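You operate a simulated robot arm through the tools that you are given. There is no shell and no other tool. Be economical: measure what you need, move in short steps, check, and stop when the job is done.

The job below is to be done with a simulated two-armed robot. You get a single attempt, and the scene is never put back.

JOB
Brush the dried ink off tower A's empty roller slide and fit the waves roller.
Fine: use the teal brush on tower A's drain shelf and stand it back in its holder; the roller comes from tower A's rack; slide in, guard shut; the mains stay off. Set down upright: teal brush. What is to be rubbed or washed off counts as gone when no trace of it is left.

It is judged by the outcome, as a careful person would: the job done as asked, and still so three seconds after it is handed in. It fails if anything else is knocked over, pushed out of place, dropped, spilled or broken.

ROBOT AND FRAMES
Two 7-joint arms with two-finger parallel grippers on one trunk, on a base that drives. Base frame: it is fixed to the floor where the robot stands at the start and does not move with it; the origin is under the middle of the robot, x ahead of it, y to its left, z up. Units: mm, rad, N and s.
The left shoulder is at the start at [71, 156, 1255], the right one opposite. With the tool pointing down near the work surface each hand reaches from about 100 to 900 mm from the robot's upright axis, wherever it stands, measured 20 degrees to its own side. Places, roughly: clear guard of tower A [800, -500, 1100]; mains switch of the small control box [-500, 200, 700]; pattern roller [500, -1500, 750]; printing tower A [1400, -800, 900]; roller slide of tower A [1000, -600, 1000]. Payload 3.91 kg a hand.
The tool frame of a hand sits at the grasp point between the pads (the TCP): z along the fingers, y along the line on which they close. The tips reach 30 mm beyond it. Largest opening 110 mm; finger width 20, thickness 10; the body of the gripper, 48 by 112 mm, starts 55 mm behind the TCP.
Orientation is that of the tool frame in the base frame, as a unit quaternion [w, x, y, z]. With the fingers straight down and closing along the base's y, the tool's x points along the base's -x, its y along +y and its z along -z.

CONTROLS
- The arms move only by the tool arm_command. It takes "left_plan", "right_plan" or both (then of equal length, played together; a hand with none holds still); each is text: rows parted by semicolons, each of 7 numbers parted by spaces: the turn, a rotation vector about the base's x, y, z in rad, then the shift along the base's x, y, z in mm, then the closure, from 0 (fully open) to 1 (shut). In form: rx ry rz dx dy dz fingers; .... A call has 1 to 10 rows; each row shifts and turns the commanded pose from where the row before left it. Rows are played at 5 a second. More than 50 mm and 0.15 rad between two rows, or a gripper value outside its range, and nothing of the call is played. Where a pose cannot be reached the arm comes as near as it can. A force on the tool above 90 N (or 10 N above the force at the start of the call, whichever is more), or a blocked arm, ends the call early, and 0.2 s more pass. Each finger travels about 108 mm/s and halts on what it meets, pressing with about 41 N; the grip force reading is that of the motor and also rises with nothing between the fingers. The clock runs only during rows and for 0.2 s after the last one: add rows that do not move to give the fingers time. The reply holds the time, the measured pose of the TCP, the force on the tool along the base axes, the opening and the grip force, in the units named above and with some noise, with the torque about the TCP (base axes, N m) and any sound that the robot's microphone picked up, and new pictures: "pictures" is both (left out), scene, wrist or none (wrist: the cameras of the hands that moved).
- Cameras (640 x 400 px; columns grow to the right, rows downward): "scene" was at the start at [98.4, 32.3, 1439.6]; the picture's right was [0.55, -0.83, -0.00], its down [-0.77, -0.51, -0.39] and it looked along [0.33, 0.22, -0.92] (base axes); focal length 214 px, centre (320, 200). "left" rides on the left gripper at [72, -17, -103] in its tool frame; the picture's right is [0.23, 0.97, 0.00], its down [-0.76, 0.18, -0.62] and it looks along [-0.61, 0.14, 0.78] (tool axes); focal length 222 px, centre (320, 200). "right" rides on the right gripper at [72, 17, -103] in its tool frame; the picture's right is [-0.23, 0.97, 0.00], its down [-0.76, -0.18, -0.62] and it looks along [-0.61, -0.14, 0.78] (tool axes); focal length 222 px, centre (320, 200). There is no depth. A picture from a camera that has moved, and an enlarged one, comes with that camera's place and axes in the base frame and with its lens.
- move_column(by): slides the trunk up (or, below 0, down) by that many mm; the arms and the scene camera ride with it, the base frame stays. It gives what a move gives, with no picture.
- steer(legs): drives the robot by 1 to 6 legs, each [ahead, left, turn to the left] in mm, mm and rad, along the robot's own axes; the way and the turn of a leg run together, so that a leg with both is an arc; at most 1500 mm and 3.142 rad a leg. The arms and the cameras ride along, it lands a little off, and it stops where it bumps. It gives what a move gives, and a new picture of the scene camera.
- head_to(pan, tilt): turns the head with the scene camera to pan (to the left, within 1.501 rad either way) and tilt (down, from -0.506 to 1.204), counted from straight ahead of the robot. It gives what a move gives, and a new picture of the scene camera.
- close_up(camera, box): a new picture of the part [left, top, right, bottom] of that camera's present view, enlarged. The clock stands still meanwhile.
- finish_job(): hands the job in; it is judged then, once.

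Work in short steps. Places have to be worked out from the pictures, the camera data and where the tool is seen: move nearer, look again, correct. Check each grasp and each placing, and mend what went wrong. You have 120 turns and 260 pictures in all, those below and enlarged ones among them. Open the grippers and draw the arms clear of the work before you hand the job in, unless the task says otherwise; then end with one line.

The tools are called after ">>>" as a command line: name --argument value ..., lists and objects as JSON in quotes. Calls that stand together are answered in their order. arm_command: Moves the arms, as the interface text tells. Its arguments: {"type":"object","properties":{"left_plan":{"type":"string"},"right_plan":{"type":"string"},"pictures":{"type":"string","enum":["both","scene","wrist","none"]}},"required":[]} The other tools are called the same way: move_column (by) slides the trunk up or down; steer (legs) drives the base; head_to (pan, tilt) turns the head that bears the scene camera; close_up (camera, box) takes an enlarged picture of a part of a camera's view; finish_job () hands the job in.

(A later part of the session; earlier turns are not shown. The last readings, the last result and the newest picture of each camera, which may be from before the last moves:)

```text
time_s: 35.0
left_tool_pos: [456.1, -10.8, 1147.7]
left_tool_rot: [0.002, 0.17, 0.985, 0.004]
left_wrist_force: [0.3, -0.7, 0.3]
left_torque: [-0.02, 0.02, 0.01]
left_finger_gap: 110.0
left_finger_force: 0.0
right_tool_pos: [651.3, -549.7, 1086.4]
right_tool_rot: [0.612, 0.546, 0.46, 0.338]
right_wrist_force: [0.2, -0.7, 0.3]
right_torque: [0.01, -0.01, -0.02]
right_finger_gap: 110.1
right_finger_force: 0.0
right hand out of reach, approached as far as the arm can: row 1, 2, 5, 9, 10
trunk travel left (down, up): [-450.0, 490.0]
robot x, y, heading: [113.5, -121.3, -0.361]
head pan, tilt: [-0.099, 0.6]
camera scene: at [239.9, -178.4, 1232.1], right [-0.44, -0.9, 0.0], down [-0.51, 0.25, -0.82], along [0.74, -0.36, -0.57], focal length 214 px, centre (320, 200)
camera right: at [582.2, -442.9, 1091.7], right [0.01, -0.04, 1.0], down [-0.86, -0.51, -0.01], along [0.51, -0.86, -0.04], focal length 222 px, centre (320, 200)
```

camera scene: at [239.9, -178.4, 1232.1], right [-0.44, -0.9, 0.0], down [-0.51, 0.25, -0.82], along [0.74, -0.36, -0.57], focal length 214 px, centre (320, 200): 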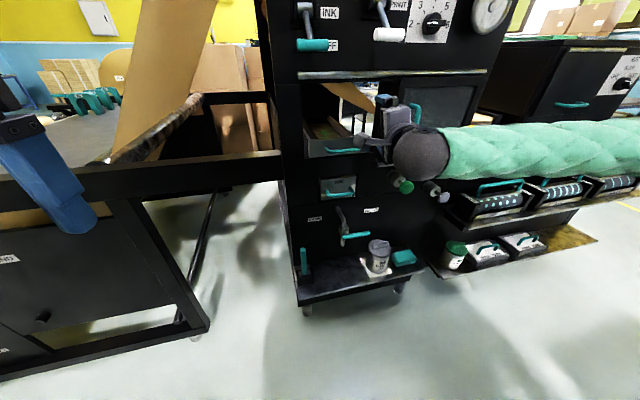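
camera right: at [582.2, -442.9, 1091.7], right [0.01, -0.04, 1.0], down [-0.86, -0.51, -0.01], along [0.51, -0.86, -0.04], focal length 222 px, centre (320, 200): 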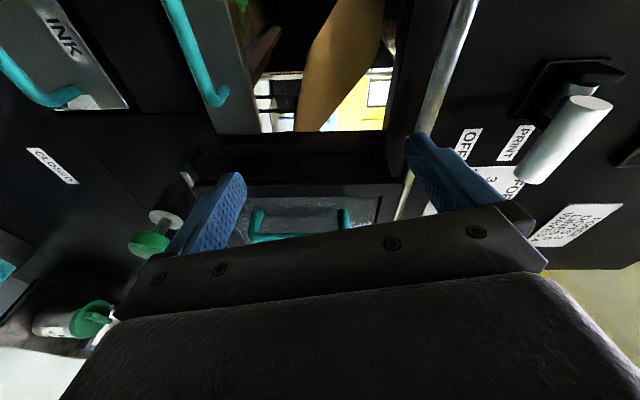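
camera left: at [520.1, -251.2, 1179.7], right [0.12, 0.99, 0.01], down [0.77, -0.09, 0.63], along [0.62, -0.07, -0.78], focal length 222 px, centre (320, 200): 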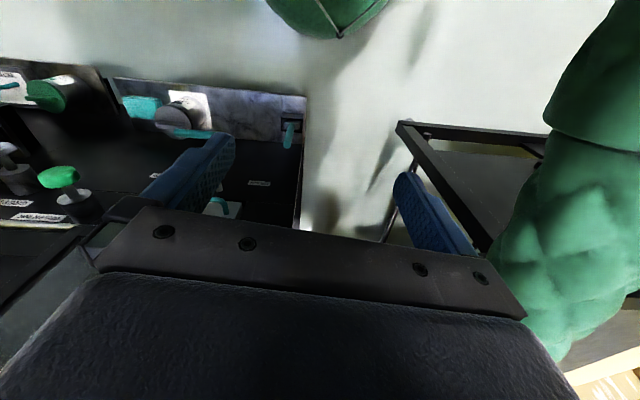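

Triangulating both views puts the slide handle centre near (830,-548,963). I finish the roll, straighten slightly, half close the fingers and move to 110 mm in front of it.

>>> arm_command --right_plan "0.047 -0.018 0.02 16 9 -31 0.5;0.047 -0.018 0.02 16 9 -31 0.5;0.047 -0.018 0.02 16 9 -31 0.5;0.047 -0.018 0.02 17 10 -30 0.5;0 0 0 0 0 0 0.5" --pictures "both"

>>> close_up --camera "scene" --box '[270, 70, 430, 190]'

```text
time_s: 36.2
left_tool_pos: [455.2, -11.4, 1148.6]
left_tool_rot: [0.002, 0.17, 0.985, 0.003]
left_wrist_force: [0.8, -0.4, 0.6]
left_torque: [0.0, 0.01, -0.02]
left_finger_gap: 109.9
left_finger_force: 0.1
right_tool_pos: [664.5, -605.3, 1138.9]
right_tool_rot: [0.558, 0.569, 0.444, 0.41]
right_wrist_force: [0.1, 0.7, 0.1]
right_torque: [-0.03, -0.01, -0.01]
right_finger_gap: 54.8
right_finger_force: 0.1
right hand out of reach, approached as far as the arm can: row 1, 2, 3, 4
trunk travel left (down, up): [-450.0, 490.0]
robot x, y, heading: [110.5, -122.8, -0.352]
head pan, tilt: [-0.099, 0.6]
camera scene: at [238.9, -178.5, 1232.3], right [-0.44, -0.9, 0.0], down [-0.51, 0.25, -0.82], along [0.74, -0.36, -0.57], focal length 214 px, centre (320, 200)
camera right: at [587.0, -507.9, 1156.8], right [-0.02, -0.2, 0.98], down [-0.81, -0.57, -0.13], along [0.58, -0.8, -0.15], focal length 222 px, centre (320, 200)
```

scene: 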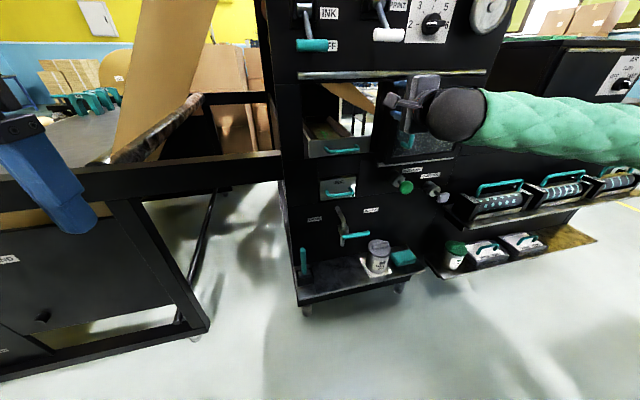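
right: 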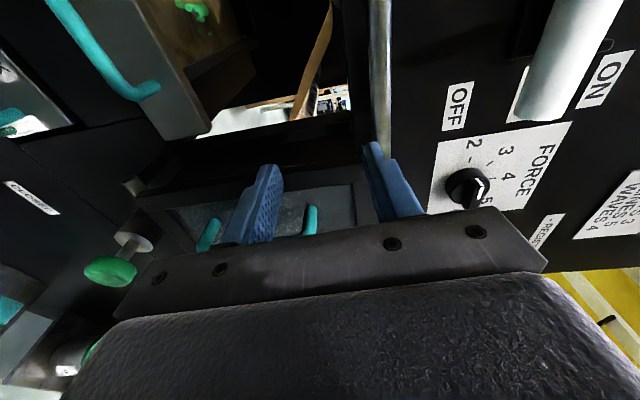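

```text
3.33 times, centred on (350, 130) of scene
camera zoom: at [238.9, -178.5, 1232.3], right [-0.44, -0.9, 0.0], down [-0.51, 0.25, -0.82], along [0.74, -0.36, -0.57], focal length 715 px, centre (220, 433)
```

zoom: 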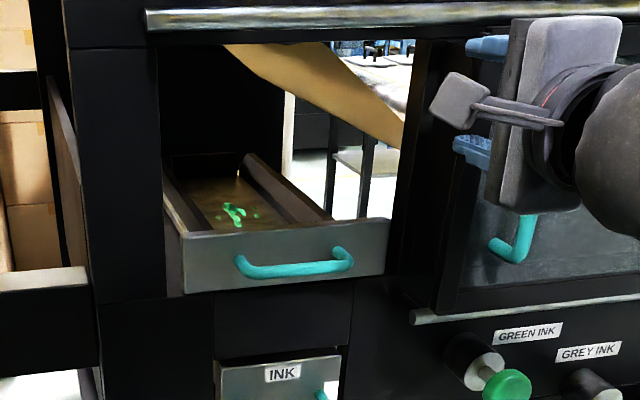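

Orientation is right but the arm can't reach lower there; instead I carry the hand with the body: lower the trunk 176 mm and shift the base left about 104 mm.

>>> move_column --by -176

>>> steer --legs '[[0, 104, 0]]'

>>> close_up --camera "right" --box '[0, 0, 640, 400]'

```text
time_s: 38.2
left_tool_pos: [455.2, -11.2, 973.6]
left_tool_rot: [0.003, 0.171, 0.985, 0.004]
left_wrist_force: [0.7, -0.6, 0.0]
left_torque: [-0.02, 0.0, 0.01]
left_finger_gap: 109.7
left_finger_force: 0.1
right_tool_pos: [664.5, -605.3, 962.7]
right_tool_rot: [0.558, 0.568, 0.444, 0.41]
right_wrist_force: [0.1, 0.4, 0.8]
right_torque: [-0.01, 0.02, 0.0]
right_finger_gap: 55.0
right_finger_force: 0.1
trunk travel left (down, up): [-274.0, 666.0]
robot x, y, heading: [113.6, -126.0, -0.352]
head pan, tilt: [-0.099, 0.6]
```

```text
time_s: 39.4
left_tool_pos: [493.2, 89.2, 972.3]
left_tool_rot: [0.002, 0.171, 0.985, 0.002]
left_wrist_force: [-0.5, 1.2, -0.1]
left_torque: [-0.03, 0.03, 0.02]
left_finger_gap: 110.2
left_finger_force: 0.1
right_tool_pos: [702.6, -503.5, 962.0]
right_tool_rot: [0.558, 0.568, 0.445, 0.41]
right_wrist_force: [0.5, 0.7, 0.2]
right_torque: [-0.01, 0.03, -0.05]
right_finger_gap: 55.1
right_finger_force: 0.0
trunk travel left (down, up): [-274.0, 666.0]
robot x, y, heading: [149.5, -23.5, -0.36]
head pan, tilt: [-0.099, 0.6]
camera scene: at [276.3, -77.1, 1056.4], right [-0.44, -0.9, 0.0], down [-0.51, 0.25, -0.82], along [0.74, -0.36, -0.57], focal length 214 px, centre (320, 200)
```

scene: 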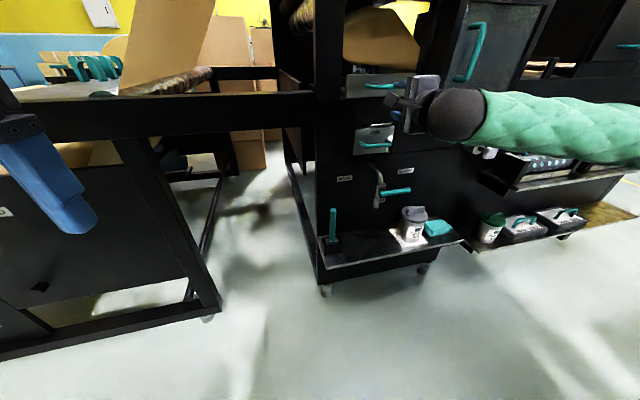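

```text
1.00 times, centred on (320, 200) of right (not enlarged: the box is as wide or as high as the picture)
camera zoom: at [624.4, -406.1, 980.9], right [-0.02, -0.2, 0.98], down [-0.81, -0.57, -0.13], along [0.58, -0.8, -0.15], focal length 222 px, centre (320, 200)
```

zoom: 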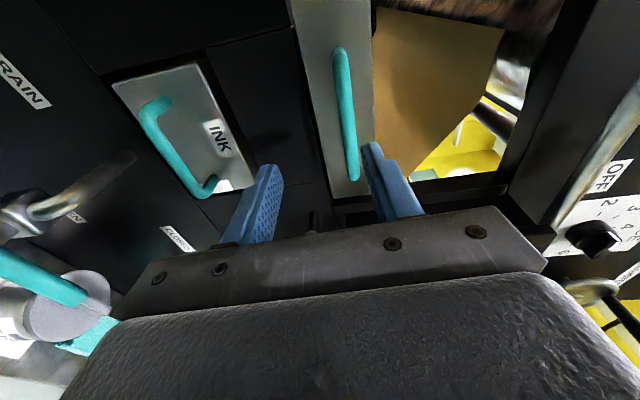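

Both views now agree: handle centre (786,-526,982), only 20 mm up and 86 mm ahead, well aligned. I nudge the arm up and forward a first bit.

>>> arm_command --right_plan "0 0 0 10 -3 10 0.5;0 0 0 10 -3 10 0.5;0 0 0 0 0 0 0.5" --pictures "wrist"

```text
time_s: 40.2
left_tool_pos: [492.8, 88.9, 971.7]
left_tool_rot: [0.003, 0.171, 0.985, 0.004]
left_wrist_force: [0.1, -0.5, -0.3]
left_torque: [-0.01, -0.03, 0.01]
left_finger_gap: 110.4
left_finger_force: 0.0
right_tool_pos: [724.2, -512.2, 982.9]
right_tool_rot: [0.558, 0.569, 0.444, 0.41]
right_wrist_force: [-0.6, 0.7, -0.8]
right_torque: [0.03, 0.04, 0.01]
right_finger_gap: 55.0
right_finger_force: 0.1
trunk travel left (down, up): [-274.0, 666.0]
robot x, y, heading: [148.4, -23.4, -0.353]
head pan, tilt: [-0.099, 0.6]
camera right: at [645.1, -413.2, 1001.7], right [-0.02, -0.2, 0.98], down [-0.81, -0.57, -0.13], along [0.58, -0.8, -0.15], focal length 222 px, centre (320, 200)
```

right: 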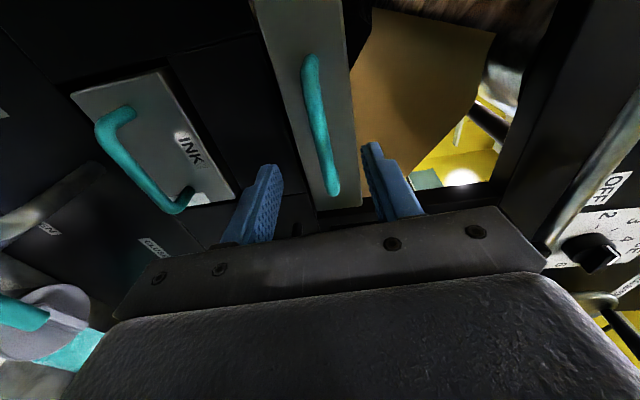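

The handle lies between the fingers; I go the remaining 62 mm ahead and close.

>>> arm_command --right_plan "0 0 0 20 -6 0 0.5;0 0 0 20 -6 0 0.5;0 0 0 19 -5 0 0.5;0 0 0 0 0 0 0.5;0 0 0 0 0 0 0.95;0 0 0 0 0 0 0.95;0 0 0 0 0 0 0.95" --pictures "wrist"

```text
time_s: 41.8
left_tool_pos: [492.9, 88.8, 971.8]
left_tool_rot: [0.004, 0.17, 0.985, 0.004]
left_wrist_force: [0.5, -0.1, 0.3]
left_torque: [0.02, 0.0, -0.04]
left_finger_gap: 110.0
left_finger_force: 0.1
right_tool_pos: [780.6, -527.9, 982.8]
right_tool_rot: [0.559, 0.568, 0.444, 0.41]
right_wrist_force: [-5.4, 1.1, -0.4]
right_torque: [0.92, -0.24, -0.18]
right_finger_gap: 11.8
right_finger_force: 45.2
trunk travel left (down, up): [-274.0, 666.0]
robot x, y, heading: [153.3, -23.4, -0.355]
head pan, tilt: [-0.099, 0.6]
camera right: at [702.5, -430.5, 1001.8], right [-0.02, -0.2, 0.98], down [-0.81, -0.57, -0.13], along [0.58, -0.8, -0.15], focal length 222 px, centre (320, 200)
```

right: 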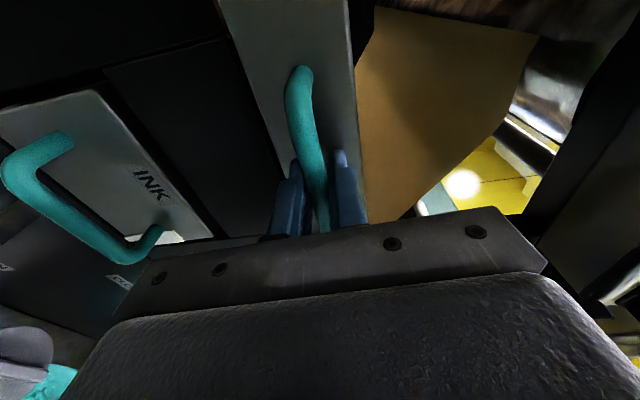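

The slide handle is held firmly. I pull it straight out along the tower normal, 90 mm first.

>>> arm_command --right_plan "0 0 0 -19 6 0 0.95;0 0 0 -19 6 0 0.95;0 0 0 -19 5 0 0.95;0 0 0 -19 6 0 0.95;0 0 0 0 0 0 0.95" --pictures "both"

```text
time_s: 43.0
left_tool_pos: [491.6, 89.1, 974.2]
left_tool_rot: [0.003, 0.169, 0.986, 0.005]
left_wrist_force: [-0.3, -0.2, 0.1]
left_torque: [0.05, 0.01, 0.01]
left_finger_gap: 110.0
left_finger_force: 0.0
right_tool_pos: [702.2, -505.6, 983.5]
right_tool_rot: [0.559, 0.568, 0.442, 0.412]
right_wrist_force: [-6.2, -27.8, 23.8]
right_torque: [0.96, -0.1, -0.21]
right_finger_gap: 12.1
right_finger_force: 45.6
trunk travel left (down, up): [-274.0, 666.0]
robot x, y, heading: [150.3, -21.3, -0.353]
head pan, tilt: [-0.099, 0.6]
camera scene: at [274.4, -79.3, 1056.7], right [-0.44, -0.9, 0.0], down [-0.51, 0.25, -0.83], along [0.74, -0.36, -0.56], focal length 214 px, centre (320, 200)
camera right: at [624.7, -407.3, 1001.5], right [-0.02, -0.2, 0.98], down [-0.81, -0.57, -0.13], along [0.58, -0.8, -0.15], focal length 222 px, centre (320, 200)
```

scene: 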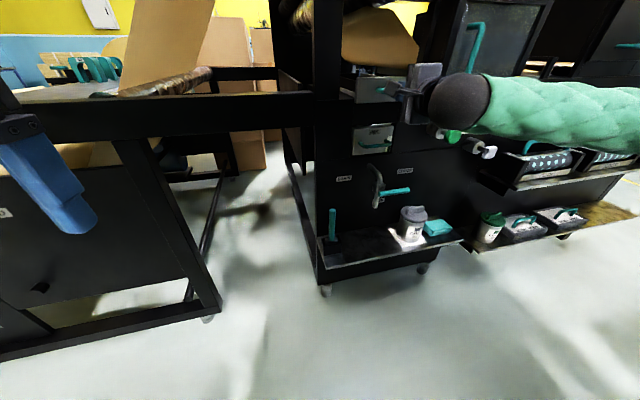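
right: 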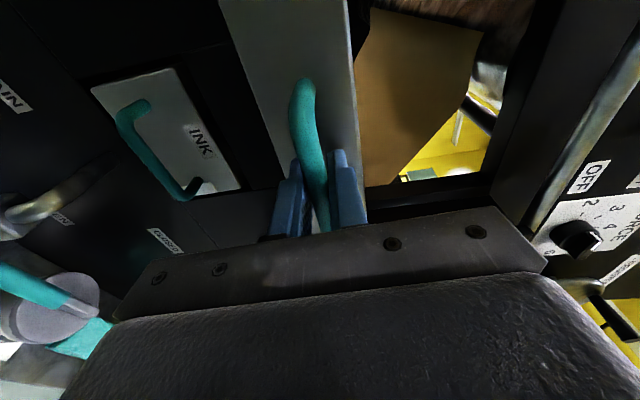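

The slide follows; a side force suggests its axis is a little less skewed. I correct and pull on.

>>> arm_command --right_plan "0 0 0 -19 0 -3 0.95;0 0 0 -19 4 0 0.95;0 0 0 -19 5 0 0.95;0 0 0 -19 5 0 0.95;0 0 0 0 0 0 0.95" --pictures "scene"

```text
time_s: 44.2
left_tool_pos: [491.8, 91.6, 972.3]
left_tool_rot: [0.003, 0.171, 0.985, 0.004]
left_wrist_force: [0.1, 0.1, -0.8]
left_torque: [-0.02, -0.02, 0.04]
left_finger_gap: 110.2
left_finger_force: 0.0
right_tool_pos: [633.6, -489.1, 983.0]
right_tool_rot: [0.558, 0.567, 0.445, 0.411]
right_wrist_force: [0.0, 12.2, 29.2]
right_torque: [0.94, -0.07, -0.42]
right_finger_gap: 12.3
right_finger_force: 44.8
right hand out of reach, approached as far as the arm can: row 4
trunk travel left (down, up): [-274.0, 666.0]
robot x, y, heading: [152.7, -18.5, -0.358]
head pan, tilt: [-0.099, 0.6]
camera scene: at [274.9, -76.0, 1056.4], right [-0.44, -0.9, 0.0], down [-0.51, 0.25, -0.83], along [0.74, -0.36, -0.56], focal length 214 px, centre (320, 200)
```

scene: 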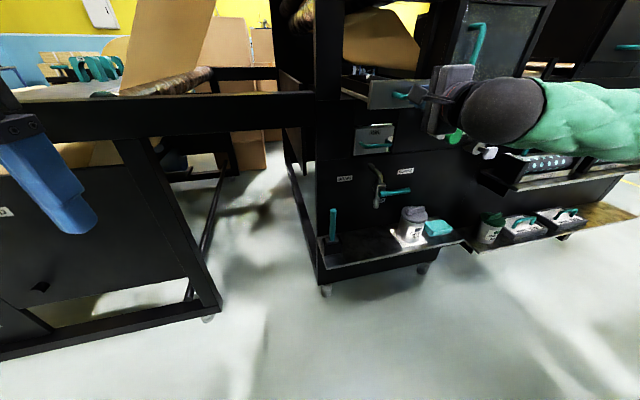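

150 mm out so far; the arm is at its inner limit, so I pull further by driving the base back 80 mm.

>>> steer --legs '[[-80, -8, 0]]'

>>> close_up --camera "right" --box '[0, 0, 640, 400]'

```text
time_s: 45.2
left_tool_pos: [413.9, 109.1, 972.6]
left_tool_rot: [0.003, 0.171, 0.985, 0.004]
left_wrist_force: [0.3, 0.2, 0.6]
left_torque: [0.03, 0.0, -0.01]
left_finger_gap: 109.9
left_finger_force: 0.2
right_tool_pos: [554.3, -473.3, 981.9]
right_tool_rot: [0.558, 0.569, 0.443, 0.409]
right_wrist_force: [-3.1, -2.2, 17.5]
right_torque: [0.95, -0.07, -0.75]
right_finger_gap: 11.9
right_finger_force: 45.2
trunk travel left (down, up): [-274.0, 666.0]
robot x, y, heading: [70.3, -2.4, -0.358]
head pan, tilt: [-0.099, 0.6]
camera scene: at [197.1, -57.2, 1056.5], right [-0.44, -0.9, 0.0], down [-0.51, 0.25, -0.83], along [0.74, -0.36, -0.56], focal length 214 px, centre (320, 200)
```

scene: 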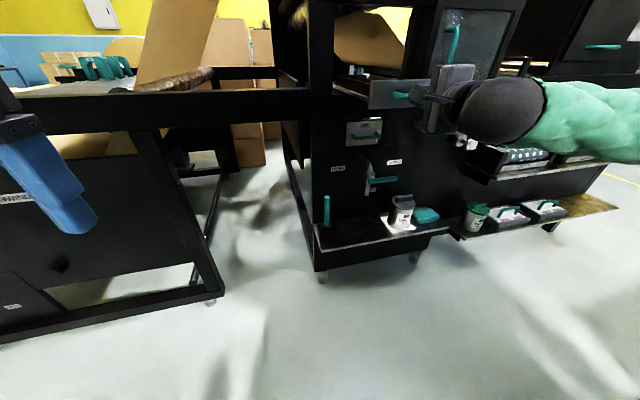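

```text
1.00 times, centred on (320, 200) of right (not enlarged: the box is as wide or as high as the picture)
camera zoom: at [476.6, -375.2, 1001.7], right [-0.02, -0.2, 0.98], down [-0.81, -0.57, -0.13], along [0.58, -0.8, -0.15], focal length 222 px, centre (320, 200)
```

zoom: 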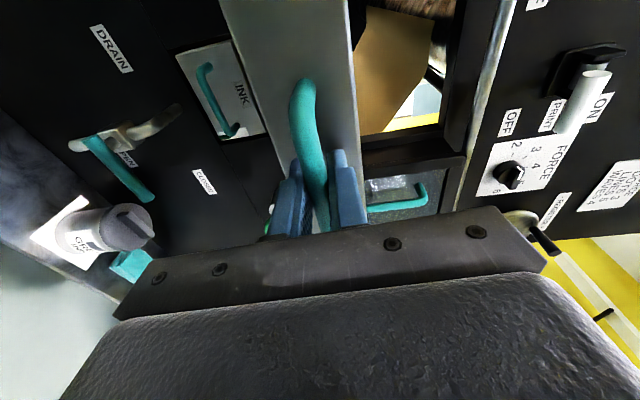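

Pulled 230 mm with little force. I pull another 60 mm to see whether it meets its stop.

>>> steer --legs '[[-60, -7, 0]]'

```text
time_s: 46.2
left_tool_pos: [357.3, 122.0, 973.2]
left_tool_rot: [0.003, 0.171, 0.985, 0.004]
left_wrist_force: [-1.1, 1.1, -0.2]
left_torque: [0.0, 0.01, -0.01]
left_finger_gap: 110.1
left_finger_force: 0.1
right_tool_pos: [497.4, -460.4, 981.9]
right_tool_rot: [0.558, 0.57, 0.443, 0.41]
right_wrist_force: [-6.1, -15.3, 14.7]
right_torque: [0.93, -0.08, -0.61]
right_finger_gap: 11.8
right_finger_force: 45.1
trunk travel left (down, up): [-274.0, 666.0]
robot x, y, heading: [15.3, 10.5, -0.362]
head pan, tilt: [-0.099, 0.6]
camera scene: at [139.7, -44.1, 1056.6], right [-0.44, -0.9, 0.0], down [-0.51, 0.25, -0.83], along [0.74, -0.36, -0.56], focal length 214 px, centre (320, 200)
```

scene: 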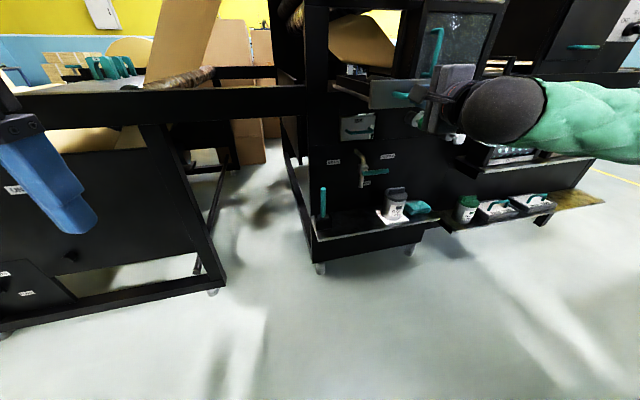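

Out 290 mm; I stop here, release the handle, back off and raise the trunk to look into the tray.

>>> arm_command --right_plan "0 0 0 0 0 0 0.5;0 0 0 0 0 0 0.5;0 0 0 0 0 0 0.5" --pictures "none"

>>> steer --legs '[[-100, -10, 0]]'

>>> move_column --by 350

>>> head_to --pan -0.1 --tilt 0.7

```text
time_s: 47.0
left_tool_pos: [357.5, 123.1, 971.6]
left_tool_rot: [0.003, 0.172, 0.985, 0.003]
left_wrist_force: [0.1, -0.7, -0.2]
left_torque: [-0.02, -0.01, 0.0]
left_finger_gap: 110.1
left_finger_force: 0.0
right_tool_pos: [499.2, -458.9, 982.0]
right_tool_rot: [0.559, 0.569, 0.443, 0.409]
right_wrist_force: [-0.3, 0.0, 0.9]
right_torque: [-0.02, -0.02, 0.03]
right_finger_gap: 55.3
right_finger_force: 0.1
trunk travel left (down, up): [-274.0, 666.0]
robot x, y, heading: [14.4, 14.4, -0.36]
head pan, tilt: [-0.099, 0.6]
```

```text
time_s: 48.1
left_tool_pos: [257.4, 150.2, 974.2]
left_tool_rot: [0.003, 0.17, 0.985, 0.003]
left_wrist_force: [-0.3, 0.5, 0.4]
left_torque: [0.01, -0.02, 0.01]
left_finger_gap: 109.9
left_finger_force: 0.0
right_tool_pos: [398.9, -433.2, 981.9]
right_tool_rot: [0.559, 0.569, 0.444, 0.409]
right_wrist_force: [-0.2, -0.4, 0.2]
right_torque: [0.01, 0.04, -0.01]
right_finger_gap: 55.1
right_finger_force: 0.2
trunk travel left (down, up): [-274.0, 666.0]
robot x, y, heading: [-82.7, 40.5, -0.358]
head pan, tilt: [-0.099, 0.6]
camera scene: at [40.2, -16.7, 1056.6], right [-0.44, -0.9, 0.0], down [-0.51, 0.25, -0.83], along [0.74, -0.36, -0.56], focal length 214 px, centre (320, 200)
```

scene: 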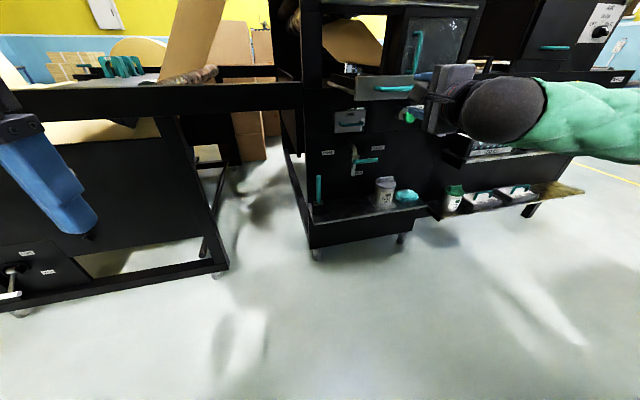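

```text
time_s: 51.6
left_tool_pos: [258.7, 149.4, 1322.8]
left_tool_rot: [0.003, 0.17, 0.985, 0.004]
left_wrist_force: [1.2, 0.7, 0.4]
left_torque: [-0.02, -0.01, -0.01]
left_finger_gap: 109.8
left_finger_force: 0.1
right_tool_pos: [399.0, -433.0, 1333.1]
right_tool_rot: [0.559, 0.569, 0.443, 0.41]
right_wrist_force: [0.3, -0.3, 1.0]
right_torque: [0.02, 0.0, -0.01]
right_finger_gap: 54.8
right_finger_force: 0.0
trunk travel left (down, up): [-624.0, 316.0]
robot x, y, heading: [-88.9, 39.1, -0.357]
head pan, tilt: [-0.099, 0.6]
```

```text
time_s: 52.2
left_tool_pos: [257.9, 149.5, 1323.6]
left_tool_rot: [0.003, 0.171, 0.985, 0.004]
left_wrist_force: [-0.4, -0.2, 0.1]
left_torque: [-0.01, 0.04, 0.0]
left_finger_gap: 110.3
left_finger_force: 0.0
right_tool_pos: [399.1, -432.4, 1333.4]
right_tool_rot: [0.558, 0.569, 0.444, 0.41]
right_wrist_force: [-0.1, -0.4, -0.9]
right_torque: [-0.01, -0.01, 0.02]
right_finger_gap: 55.2
right_finger_force: 0.2
trunk travel left (down, up): [-624.0, 316.0]
robot x, y, heading: [-84.0, 41.5, -0.357]
head pan, tilt: [-0.099, 0.7]
camera scene: at [38.1, -15.4, 1397.7], right [-0.44, -0.9, 0.0], down [-0.58, 0.28, -0.76], along [0.69, -0.34, -0.64], focal length 214 px, centre (320, 200)
```

scene: 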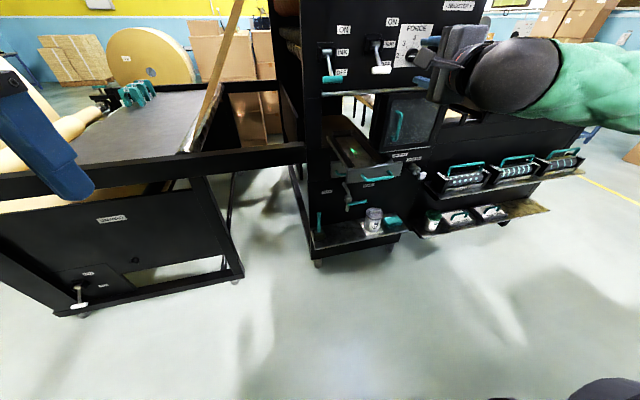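

>>> close_up --camera "scene" --box '[300, 80, 460, 180]'

>>> close_up --camera "scene" --box '[300, 160, 420, 270]'

>>> close_up --camera "scene" --box '[420, 130, 600, 242]'

```text
4.00 times, centred on (380, 130) of scene
camera zoom: at [38.1, -15.4, 1397.7], right [-0.44, -0.9, 0.0], down [-0.58, 0.28, -0.76], along [0.69, -0.34, -0.64], focal length 858 px, centre (80, 480)
```

zoom: 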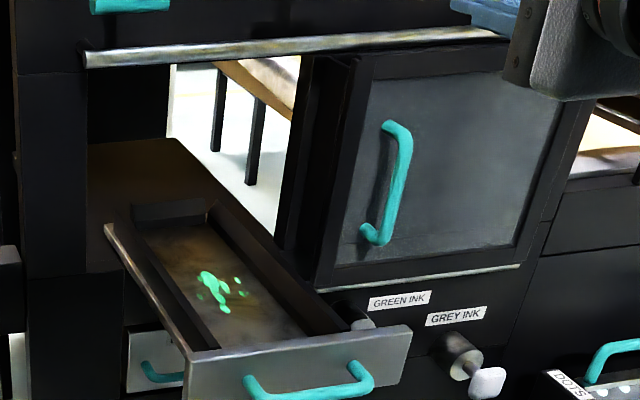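

```text
3.64 times, centred on (360, 215) of scene
camera zoom: at [38.1, -15.4, 1397.7], right [-0.44, -0.9, 0.0], down [-0.58, 0.28, -0.76], along [0.69, -0.34, -0.64], focal length 780 px, centre (174, 146)
```

zoom: 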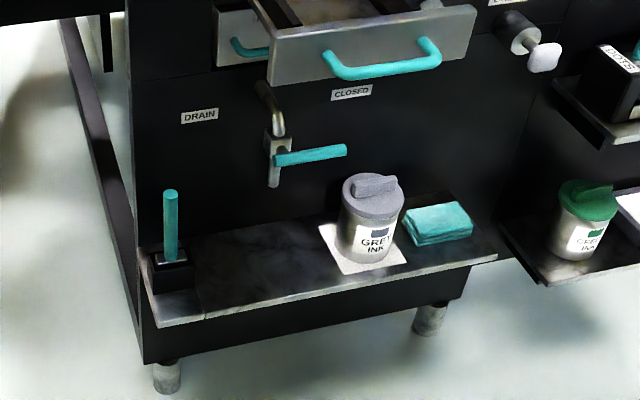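

```text
3.56 times, centred on (510, 186) of scene
camera zoom: at [38.1, -15.4, 1397.7], right [-0.44, -0.9, 0.0], down [-0.58, 0.28, -0.76], along [0.69, -0.34, -0.64], focal length 763 px, centre (-356, 250)
```

zoom: 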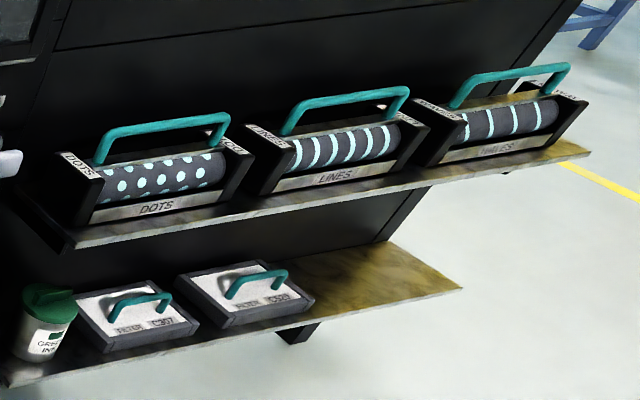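

Clear views: ink sits mid-tray; brush holder at left end of the shelf; waves is the farthest roller. The left hand is best for the brush, so I first turn the right hand back to fingers-down, clear of the tower.

>>> arm_command --right_plan "-0.0508 0.1111 0.0864 -5 -5 -12 0.3;-0.0508 0.1111 0.0864 -5 -5 -12 0;-0.0508 0.1111 0.0864 -5 -5 -12 0;-0.0508 0.1111 0.0864 -5 -5 -12 0;-0.0508 0.1111 0.0864 -5 -5 -12 0;-0.0508 0.1111 0.0864 -5 -5 -12 0;-0.0508 0.1111 0.0864 -5 -5 -12 0;-0.0508 0.1111 0.0864 -5 -5 -12 0;-0.0508 0.1111 0.0864 -5 -5 -12 0;-0.0508 0.1111 0.0864 -5 -5 -12 0" --pictures "none"

>>> arm_command --right_plan "-0.0508 0.1111 0.0864 -5 -5 -12 0;-0.0508 0.1111 0.0864 -5 -5 -12 0;-0.0508 0.1111 0.0864 -5 -5 -12 0;-0.0508 0.1111 0.0864 -5 -5 -12 0;0 0 0 0 0 0 0" --pictures "scene"

```text
time_s: 54.4
left_tool_pos: [259.4, 150.9, 1321.3]
left_tool_rot: [0.002, 0.17, 0.985, 0.004]
left_wrist_force: [0.2, 0.2, 0.4]
left_torque: [-0.03, 0.02, 0.03]
left_finger_gap: 110.0
left_finger_force: 0.1
right_tool_pos: [349.2, -481.4, 1212.0]
right_tool_rot: [0.155, 0.321, 0.925, 0.129]
right_wrist_force: [0.3, -0.1, 0.3]
right_torque: [-0.04, 0.05, 0.0]
right_finger_gap: 110.0
right_finger_force: 0.0
trunk travel left (down, up): [-624.0, 316.0]
robot x, y, heading: [-82.1, 36.3, -0.355]
head pan, tilt: [-0.099, 0.7]
```

```text
time_s: 55.6
left_tool_pos: [255.8, 149.8, 1323.5]
left_tool_rot: [0.003, 0.171, 0.985, 0.003]
left_wrist_force: [-0.5, -0.4, -0.2]
left_torque: [0.05, 0.01, 0.02]
left_finger_gap: 109.9
left_finger_force: 0.0
right_tool_pos: [329.3, -504.5, 1163.4]
right_tool_rot: [-0.045, 0.162, 0.986, -0.012]
right_wrist_force: [0.3, 0.3, 0.2]
right_torque: [-0.02, -0.02, 0.0]
right_finger_gap: 110.1
right_finger_force: 0.1
trunk travel left (down, up): [-624.0, 316.0]
robot x, y, heading: [-82.9, 40.4, -0.353]
head pan, tilt: [-0.099, 0.7]
camera scene: at [37.0, -15.9, 1397.8], right [-0.44, -0.9, 0.0], down [-0.58, 0.28, -0.77], along [0.69, -0.34, -0.64], focal length 214 px, centre (320, 200)
```

scene: 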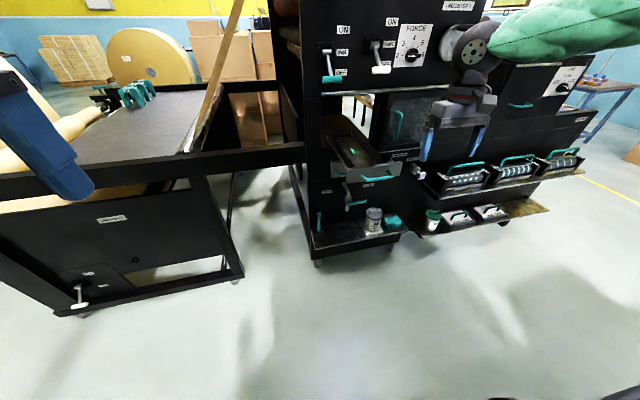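

Right hand is fingers-down now. I pull it back, then drive so that the brush is about 600 mm ahead of the robot.

>>> arm_command --right_plan "0.0 0.03 0.02 -43 16 0 0;0 0.03 0.02 -43 16 0 0;0 0.03 0 -43 16 0 0;0 0 0 -43 16 0 0;0 0 0 -30 10 0 0" --pictures "none"

>>> steer --legs '[[337, -82, 0.08]]'

>>> head_to --pan 0.1 --tilt 0.9

```text
time_s: 56.8
left_tool_pos: [257.4, 149.4, 1322.0]
left_tool_rot: [0.003, 0.169, 0.986, 0.005]
left_wrist_force: [0.4, 0.2, -0.3]
left_torque: [0.01, 0.01, 0.01]
left_finger_gap: 110.0
left_finger_force: 0.0
right_tool_pos: [137.3, -436.5, 1171.7]
right_tool_rot: [-0.089, 0.141, 0.986, -0.019]
right_wrist_force: [0.3, -0.5, -0.3]
right_torque: [0.02, 0.01, 0.0]
right_finger_gap: 110.2
right_finger_force: 0.1
right hand out of reach, approached as far as the arm can: row 5
trunk travel left (down, up): [-624.0, 316.0]
robot x, y, heading: [-85.6, 36.2, -0.355]
head pan, tilt: [-0.099, 0.7]
```

```text
time_s: 59.1
left_tool_pos: [537.5, -3.4, 1323.2]
left_tool_rot: [0.002, 0.131, 0.991, 0.004]
left_wrist_force: [0.7, 0.5, 0.4]
left_torque: [0.01, 0.05, 0.01]
left_finger_gap: 110.1
left_finger_force: 0.0
right_tool_pos: [462.0, -598.6, 1172.0]
right_tool_rot: [-0.088, 0.103, 0.99, -0.024]
right_wrist_force: [-0.2, -0.3, -1.3]
right_torque: [0.05, -0.01, 0.0]
right_finger_gap: 109.9
right_finger_force: 0.1
trunk travel left (down, up): [-624.0, 316.0]
robot x, y, heading: [204.1, -141.8, -0.281]
head pan, tilt: [-0.099, 0.7]
camera scene: at [331.1, -186.3, 1397.7], right [-0.37, -0.93, 0.0], down [-0.6, 0.24, -0.76], along [0.71, -0.28, -0.64], focal length 214 px, centre (320, 200)
```

scene: 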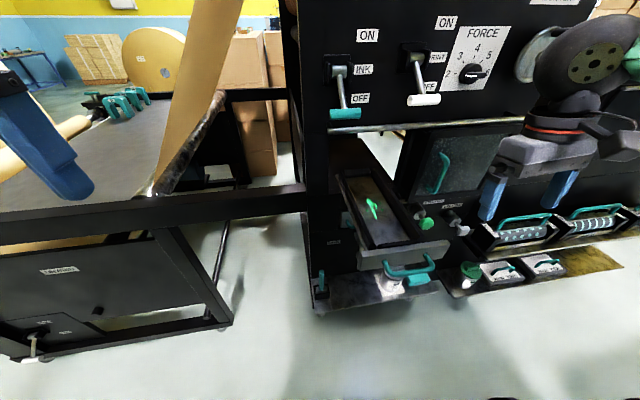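

```text
time_s: 59.8
left_tool_pos: [536.5, -3.8, 1322.3]
left_tool_rot: [0.003, 0.131, 0.991, 0.004]
left_wrist_force: [-1.3, 0.3, -0.2]
left_torque: [0.03, -0.02, 0.01]
left_finger_gap: 110.0
left_finger_force: 0.0
right_tool_pos: [461.8, -596.8, 1172.8]
right_tool_rot: [-0.087, 0.104, 0.991, -0.023]
right_wrist_force: [-0.2, -0.3, 0.5]
right_torque: [0.03, 0.0, -0.02]
right_finger_gap: 110.0
right_finger_force: 0.0
trunk travel left (down, up): [-624.0, 316.0]
robot x, y, heading: [201.8, -139.0, -0.276]
head pan, tilt: [0.099, 0.901]
camera scene: at [325.5, -168.0, 1381.6], right [-0.18, -0.98, 0.0], down [-0.77, 0.14, -0.62], along [0.61, -0.11, -0.78], focal length 214 px, centre (320, 200)
```

scene: 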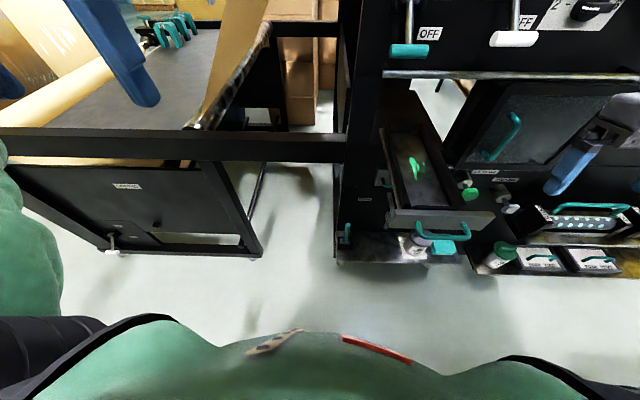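

Brush handle top is again near (762,-358,620). Before lowering, I move the right hand further right and back so it clears the slide front.

>>> arm_command --right_plan "0 0 0 -15 -35 0 0;0 0 0 -15 -35 0 0;0 0 0 -15 -35 0 0;0 0 0 -15 -35 0 0;0 0 0 0 0 0 0" --pictures "none"

>>> move_column --by -330

>>> arm_command --left_plan "0 0 0 20 -33 0 0;0 0 0 20 -33 0 0;0 0 0 20 -33 0 0;0 0 0 20 -33 0 0;0 0 0 20 -33 0 0;0 0 0 20 -33 0 0;0 0 0 20 -33 0 0;0 0 0 20 -33 0 0;0 0 0 20 -33 0 0;0 0 0 0 0 0 0" --pictures "both"

```text
time_s: 61.0
left_tool_pos: [537.7, -3.6, 1322.3]
left_tool_rot: [0.002, 0.132, 0.991, 0.004]
left_wrist_force: [0.5, -0.9, -0.5]
left_torque: [-0.01, 0.01, 0.02]
left_finger_gap: 110.0
left_finger_force: 0.1
right_tool_pos: [400.3, -738.1, 1171.3]
right_tool_rot: [-0.089, 0.104, 0.99, -0.023]
right_wrist_force: [0.8, -0.4, -0.2]
right_torque: [0.02, 0.02, 0.02]
right_finger_gap: 110.0
right_finger_force: 0.2
trunk travel left (down, up): [-624.0, 316.0]
robot x, y, heading: [205.1, -141.2, -0.278]
head pan, tilt: [0.099, 0.901]
```

```text
time_s: 64.2
left_tool_pos: [536.9, -3.9, 992.1]
left_tool_rot: [0.003, 0.131, 0.991, 0.005]
left_wrist_force: [-0.3, -0.3, -0.2]
left_torque: [0.03, 0.0, 0.0]
left_finger_gap: 110.1
left_finger_force: 0.0
right_tool_pos: [399.7, -737.9, 840.1]
right_tool_rot: [-0.087, 0.103, 0.991, -0.023]
right_wrist_force: [0.3, -0.1, -0.8]
right_torque: [0.04, 0.0, -0.01]
right_finger_gap: 110.0
right_finger_force: 0.0
trunk travel left (down, up): [-294.0, 646.0]
robot x, y, heading: [204.6, -137.1, -0.277]
head pan, tilt: [0.099, 0.901]
```

```text
time_s: 66.4
left_tool_pos: [718.5, -303.9, 995.2]
left_tool_rot: [0.004, 0.131, 0.991, 0.004]
left_wrist_force: [-0.4, -0.8, 0.0]
left_torque: [0.0, 0.01, -0.02]
left_finger_gap: 109.8
left_finger_force: 0.1
right_tool_pos: [401.5, -737.1, 839.8]
right_tool_rot: [-0.087, 0.103, 0.991, -0.022]
right_wrist_force: [0.6, 0.0, 0.0]
right_torque: [0.04, 0.01, -0.01]
right_finger_gap: 110.1
right_finger_force: 0.0
trunk travel left (down, up): [-294.0, 646.0]
robot x, y, heading: [202.7, -137.4, -0.279]
head pan, tilt: [0.099, 0.901]
camera scene: at [325.6, -168.0, 1051.6], right [-0.18, -0.98, 0.0], down [-0.77, 0.14, -0.62], along [0.61, -0.11, -0.78], focal length 214 px, centre (320, 200)
camera left: at [641.7, -301.4, 1098.2], right [0.03, 1.0, 0.01], down [0.78, -0.03, 0.63], along [0.63, -0.02, -0.78], focal length 222 px, centre (320, 200)
```

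scene: 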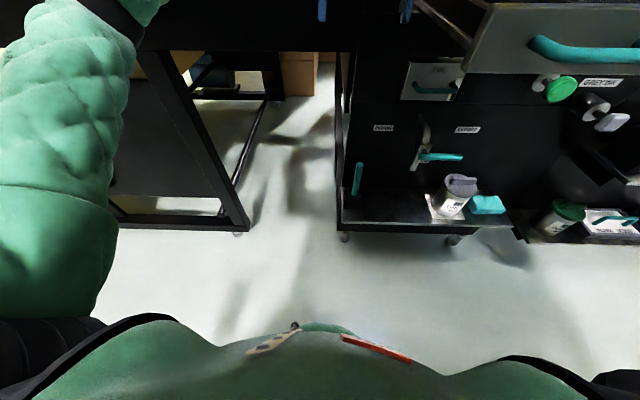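
left: 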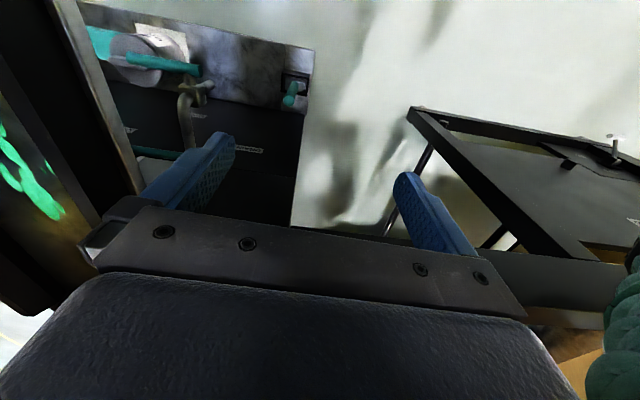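

The brush top is confirmed at (762,-362,630), but the slide's left edge lies only ~55 mm to its right, so I descend offset 35 mm to the left with the brush still between the open fingers.

>>> arm_command --left_plan "0 0 0 26 -12 0 0;0 0 0 26 -12 0 0;0 0 0 0 0 -45 0;0 0 0 0 0 -45 0;0 0 0 0 0 -45 0;0 0 0 0 0 -45 0;0 0 0 0 0 -45 0;0 0 0 0 0 0 0" --pictures "both"

```text
time_s: 68.2
left_tool_pos: [767.6, -322.6, 769.9]
left_tool_rot: [0.002, 0.131, 0.991, 0.003]
left_wrist_force: [-0.1, 0.1, -0.2]
left_torque: [0.01, 0.01, -0.01]
left_finger_gap: 109.9
left_finger_force: 0.1
right_tool_pos: [400.5, -738.2, 838.9]
right_tool_rot: [-0.087, 0.103, 0.991, -0.023]
right_wrist_force: [0.4, 0.3, 0.4]
right_torque: [0.0, 0.04, -0.05]
right_finger_gap: 110.3
right_finger_force: 0.0
trunk travel left (down, up): [-294.0, 646.0]
robot x, y, heading: [204.2, -139.8, -0.279]
head pan, tilt: [0.099, 0.901]
camera scene: at [325.6, -168.2, 1051.6], right [-0.18, -0.98, 0.0], down [-0.77, 0.14, -0.62], along [0.61, -0.11, -0.78], focal length 214 px, centre (320, 200)
camera left: at [691.8, -320.5, 872.1], right [0.04, 1.0, 0.01], down [0.78, -0.03, 0.63], along [0.63, -0.02, -0.78], focal length 222 px, centre (320, 200)
```

scene: 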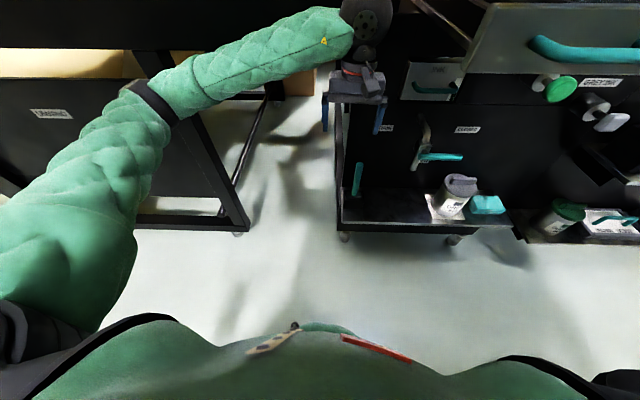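
left: 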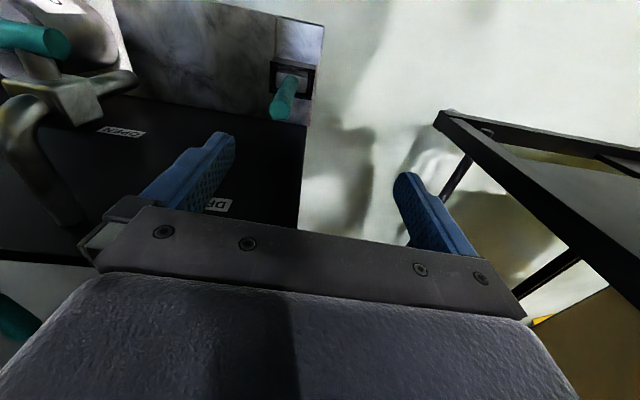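

Brush handle at about (763,-364), vertical, still between the fingers. I descend to z≈607 and then centre on it.

>>> arm_command --left_plan "0 0 0 0 0 -41 0;0 0 0 0 0 -41 0;0 0 0 0 0 -41 0;0 0 0 0 0 -40 0;0 0 0 -2 -20 0 0;0 0 0 -2 -20 0 0;0 0 0 0 0 0 0" --pictures "both"

```text
time_s: 69.8
left_tool_pos: [763.0, -367.4, 604.4]
left_tool_rot: [0.002, 0.132, 0.991, 0.004]
left_wrist_force: [0.2, -0.3, 0.5]
left_torque: [0.01, 0.04, 0.0]
left_finger_gap: 109.9
left_finger_force: 0.1
right_tool_pos: [400.4, -737.4, 839.6]
right_tool_rot: [-0.088, 0.102, 0.991, -0.023]
right_wrist_force: [-0.9, -0.4, 0.1]
right_torque: [-0.01, 0.0, 0.02]
right_finger_gap: 109.9
right_finger_force: 0.1
trunk travel left (down, up): [-294.0, 646.0]
robot x, y, heading: [205.7, -141.3, -0.279]
head pan, tilt: [0.099, 0.901]
camera scene: at [325.7, -168.1, 1051.6], right [-0.18, -0.98, 0.0], down [-0.77, 0.14, -0.62], along [0.61, -0.11, -0.78], focal length 214 px, centre (320, 200)
camera left: at [686.9, -364.7, 707.3], right [0.03, 1.0, 0.01], down [0.78, -0.03, 0.63], along [0.63, -0.02, -0.78], focal length 222 px, centre (320, 200)
```

scene: 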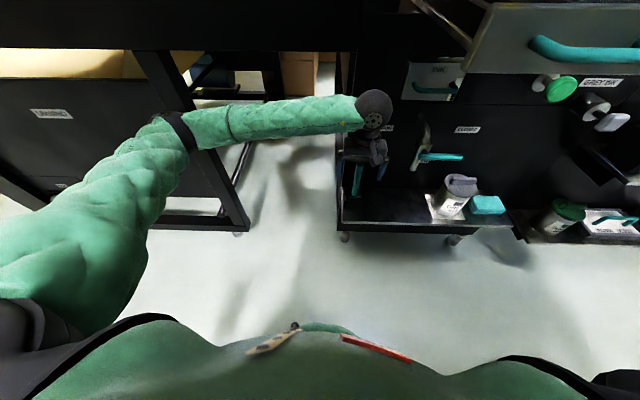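
left: 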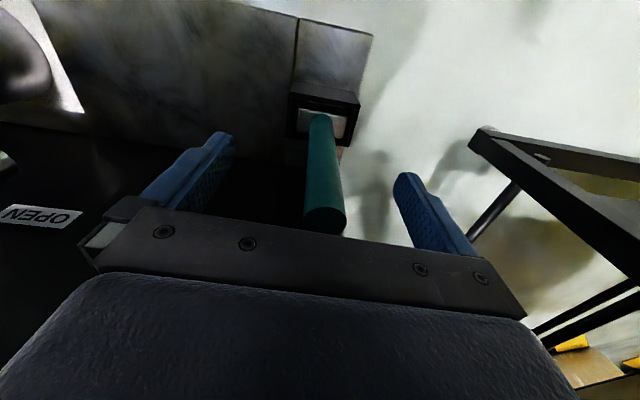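

Brush is centred between the fingers. I lower 14 mm more for a better bite and close.

>>> arm_command --left_plan "0 0 0 0 2 -14 0;0 0 0 0 0 0 0.9;0 0 0 0 0 0 0.95;0 0 0 0 0 0 0.95;0 0 0 0 0 0 0.95" --pictures "wrist"

```text
time_s: 71.0
left_tool_pos: [762.1, -362.4, 591.3]
left_tool_rot: [0.004, 0.132, 0.991, 0.004]
left_wrist_force: [0.6, -0.7, 1.1]
left_torque: [-0.08, 0.05, 0.01]
left_finger_gap: 21.5
left_finger_force: 40.8
right_tool_pos: [401.2, -738.1, 839.5]
right_tool_rot: [-0.087, 0.103, 0.991, -0.024]
right_wrist_force: [0.4, 0.6, 0.2]
right_torque: [0.0, 0.01, -0.01]
right_finger_gap: 110.1
right_finger_force: 0.0
trunk travel left (down, up): [-294.0, 646.0]
robot x, y, heading: [202.8, -140.5, -0.279]
head pan, tilt: [0.099, 0.901]
camera left: at [687.4, -361.6, 694.0], right [0.04, 1.0, 0.01], down [0.78, -0.03, 0.63], along [0.63, -0.02, -0.78], focal length 222 px, centre (320, 200)
```

left: 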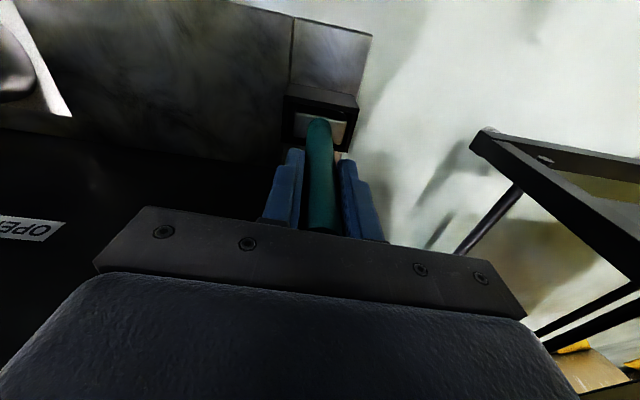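

Held (gap 21.5). I lift it straight out, then shift left to clear the slide and keep rising.

>>> arm_command --left_plan "0 0 0 0 0 25 0.95;0 0 0 0 0 30 0.95;0 0 0 0 0 30 0.95;0 0 0 3 12 10 0.95;0 0 0 3 12 20 0.95;0 0 0 3 12 40 0.95;0 0 0 0 0 40 0.95;0 0 0 0 0 40 0.95;0 0 0 0 0 0 0.95" --pictures "both"

```text
time_s: 73.0
left_tool_pos: [773.8, -327.6, 827.6]
left_tool_rot: [0.004, 0.131, 0.991, 0.004]
left_wrist_force: [0.0, -0.1, -2.0]
left_torque: [-0.01, 0.01, 0.03]
left_finger_gap: 21.3
left_finger_force: 41.4
right_tool_pos: [401.0, -737.9, 839.5]
right_tool_rot: [-0.088, 0.103, 0.991, -0.023]
right_wrist_force: [0.0, 0.1, 0.8]
right_torque: [0.02, 0.0, 0.01]
right_finger_gap: 110.0
right_finger_force: 0.1
trunk travel left (down, up): [-294.0, 646.0]
robot x, y, heading: [209.5, -138.2, -0.273]
head pan, tilt: [0.099, 0.901]
camera scene: at [325.7, -168.1, 1051.5], right [-0.18, -0.98, 0.0], down [-0.77, 0.14, -0.62], along [0.61, -0.11, -0.78], focal length 214 px, centre (320, 200)
camera left: at [698.1, -325.6, 930.4], right [0.03, 1.0, 0.01], down [0.78, -0.03, 0.63], along [0.63, -0.02, -0.78], focal length 222 px, centre (320, 200)
```

scene: 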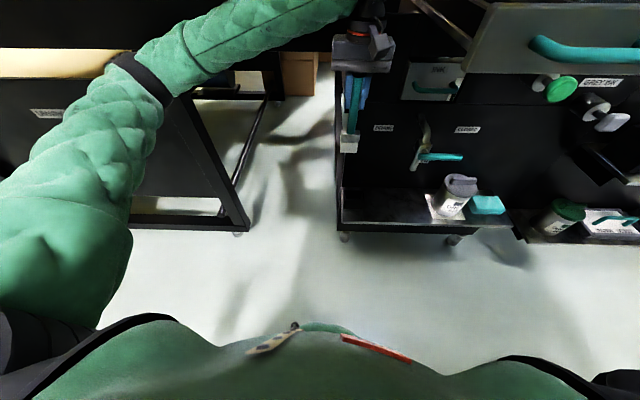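
left: 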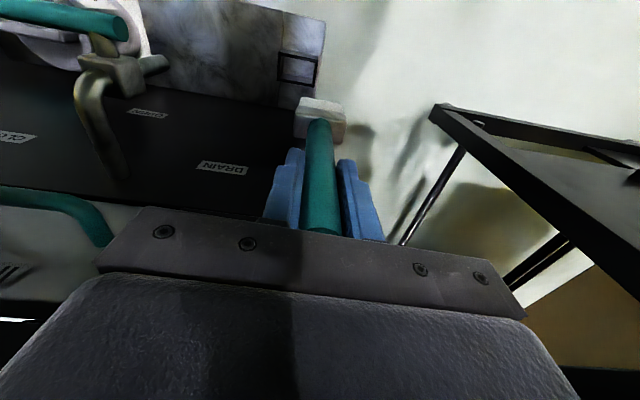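

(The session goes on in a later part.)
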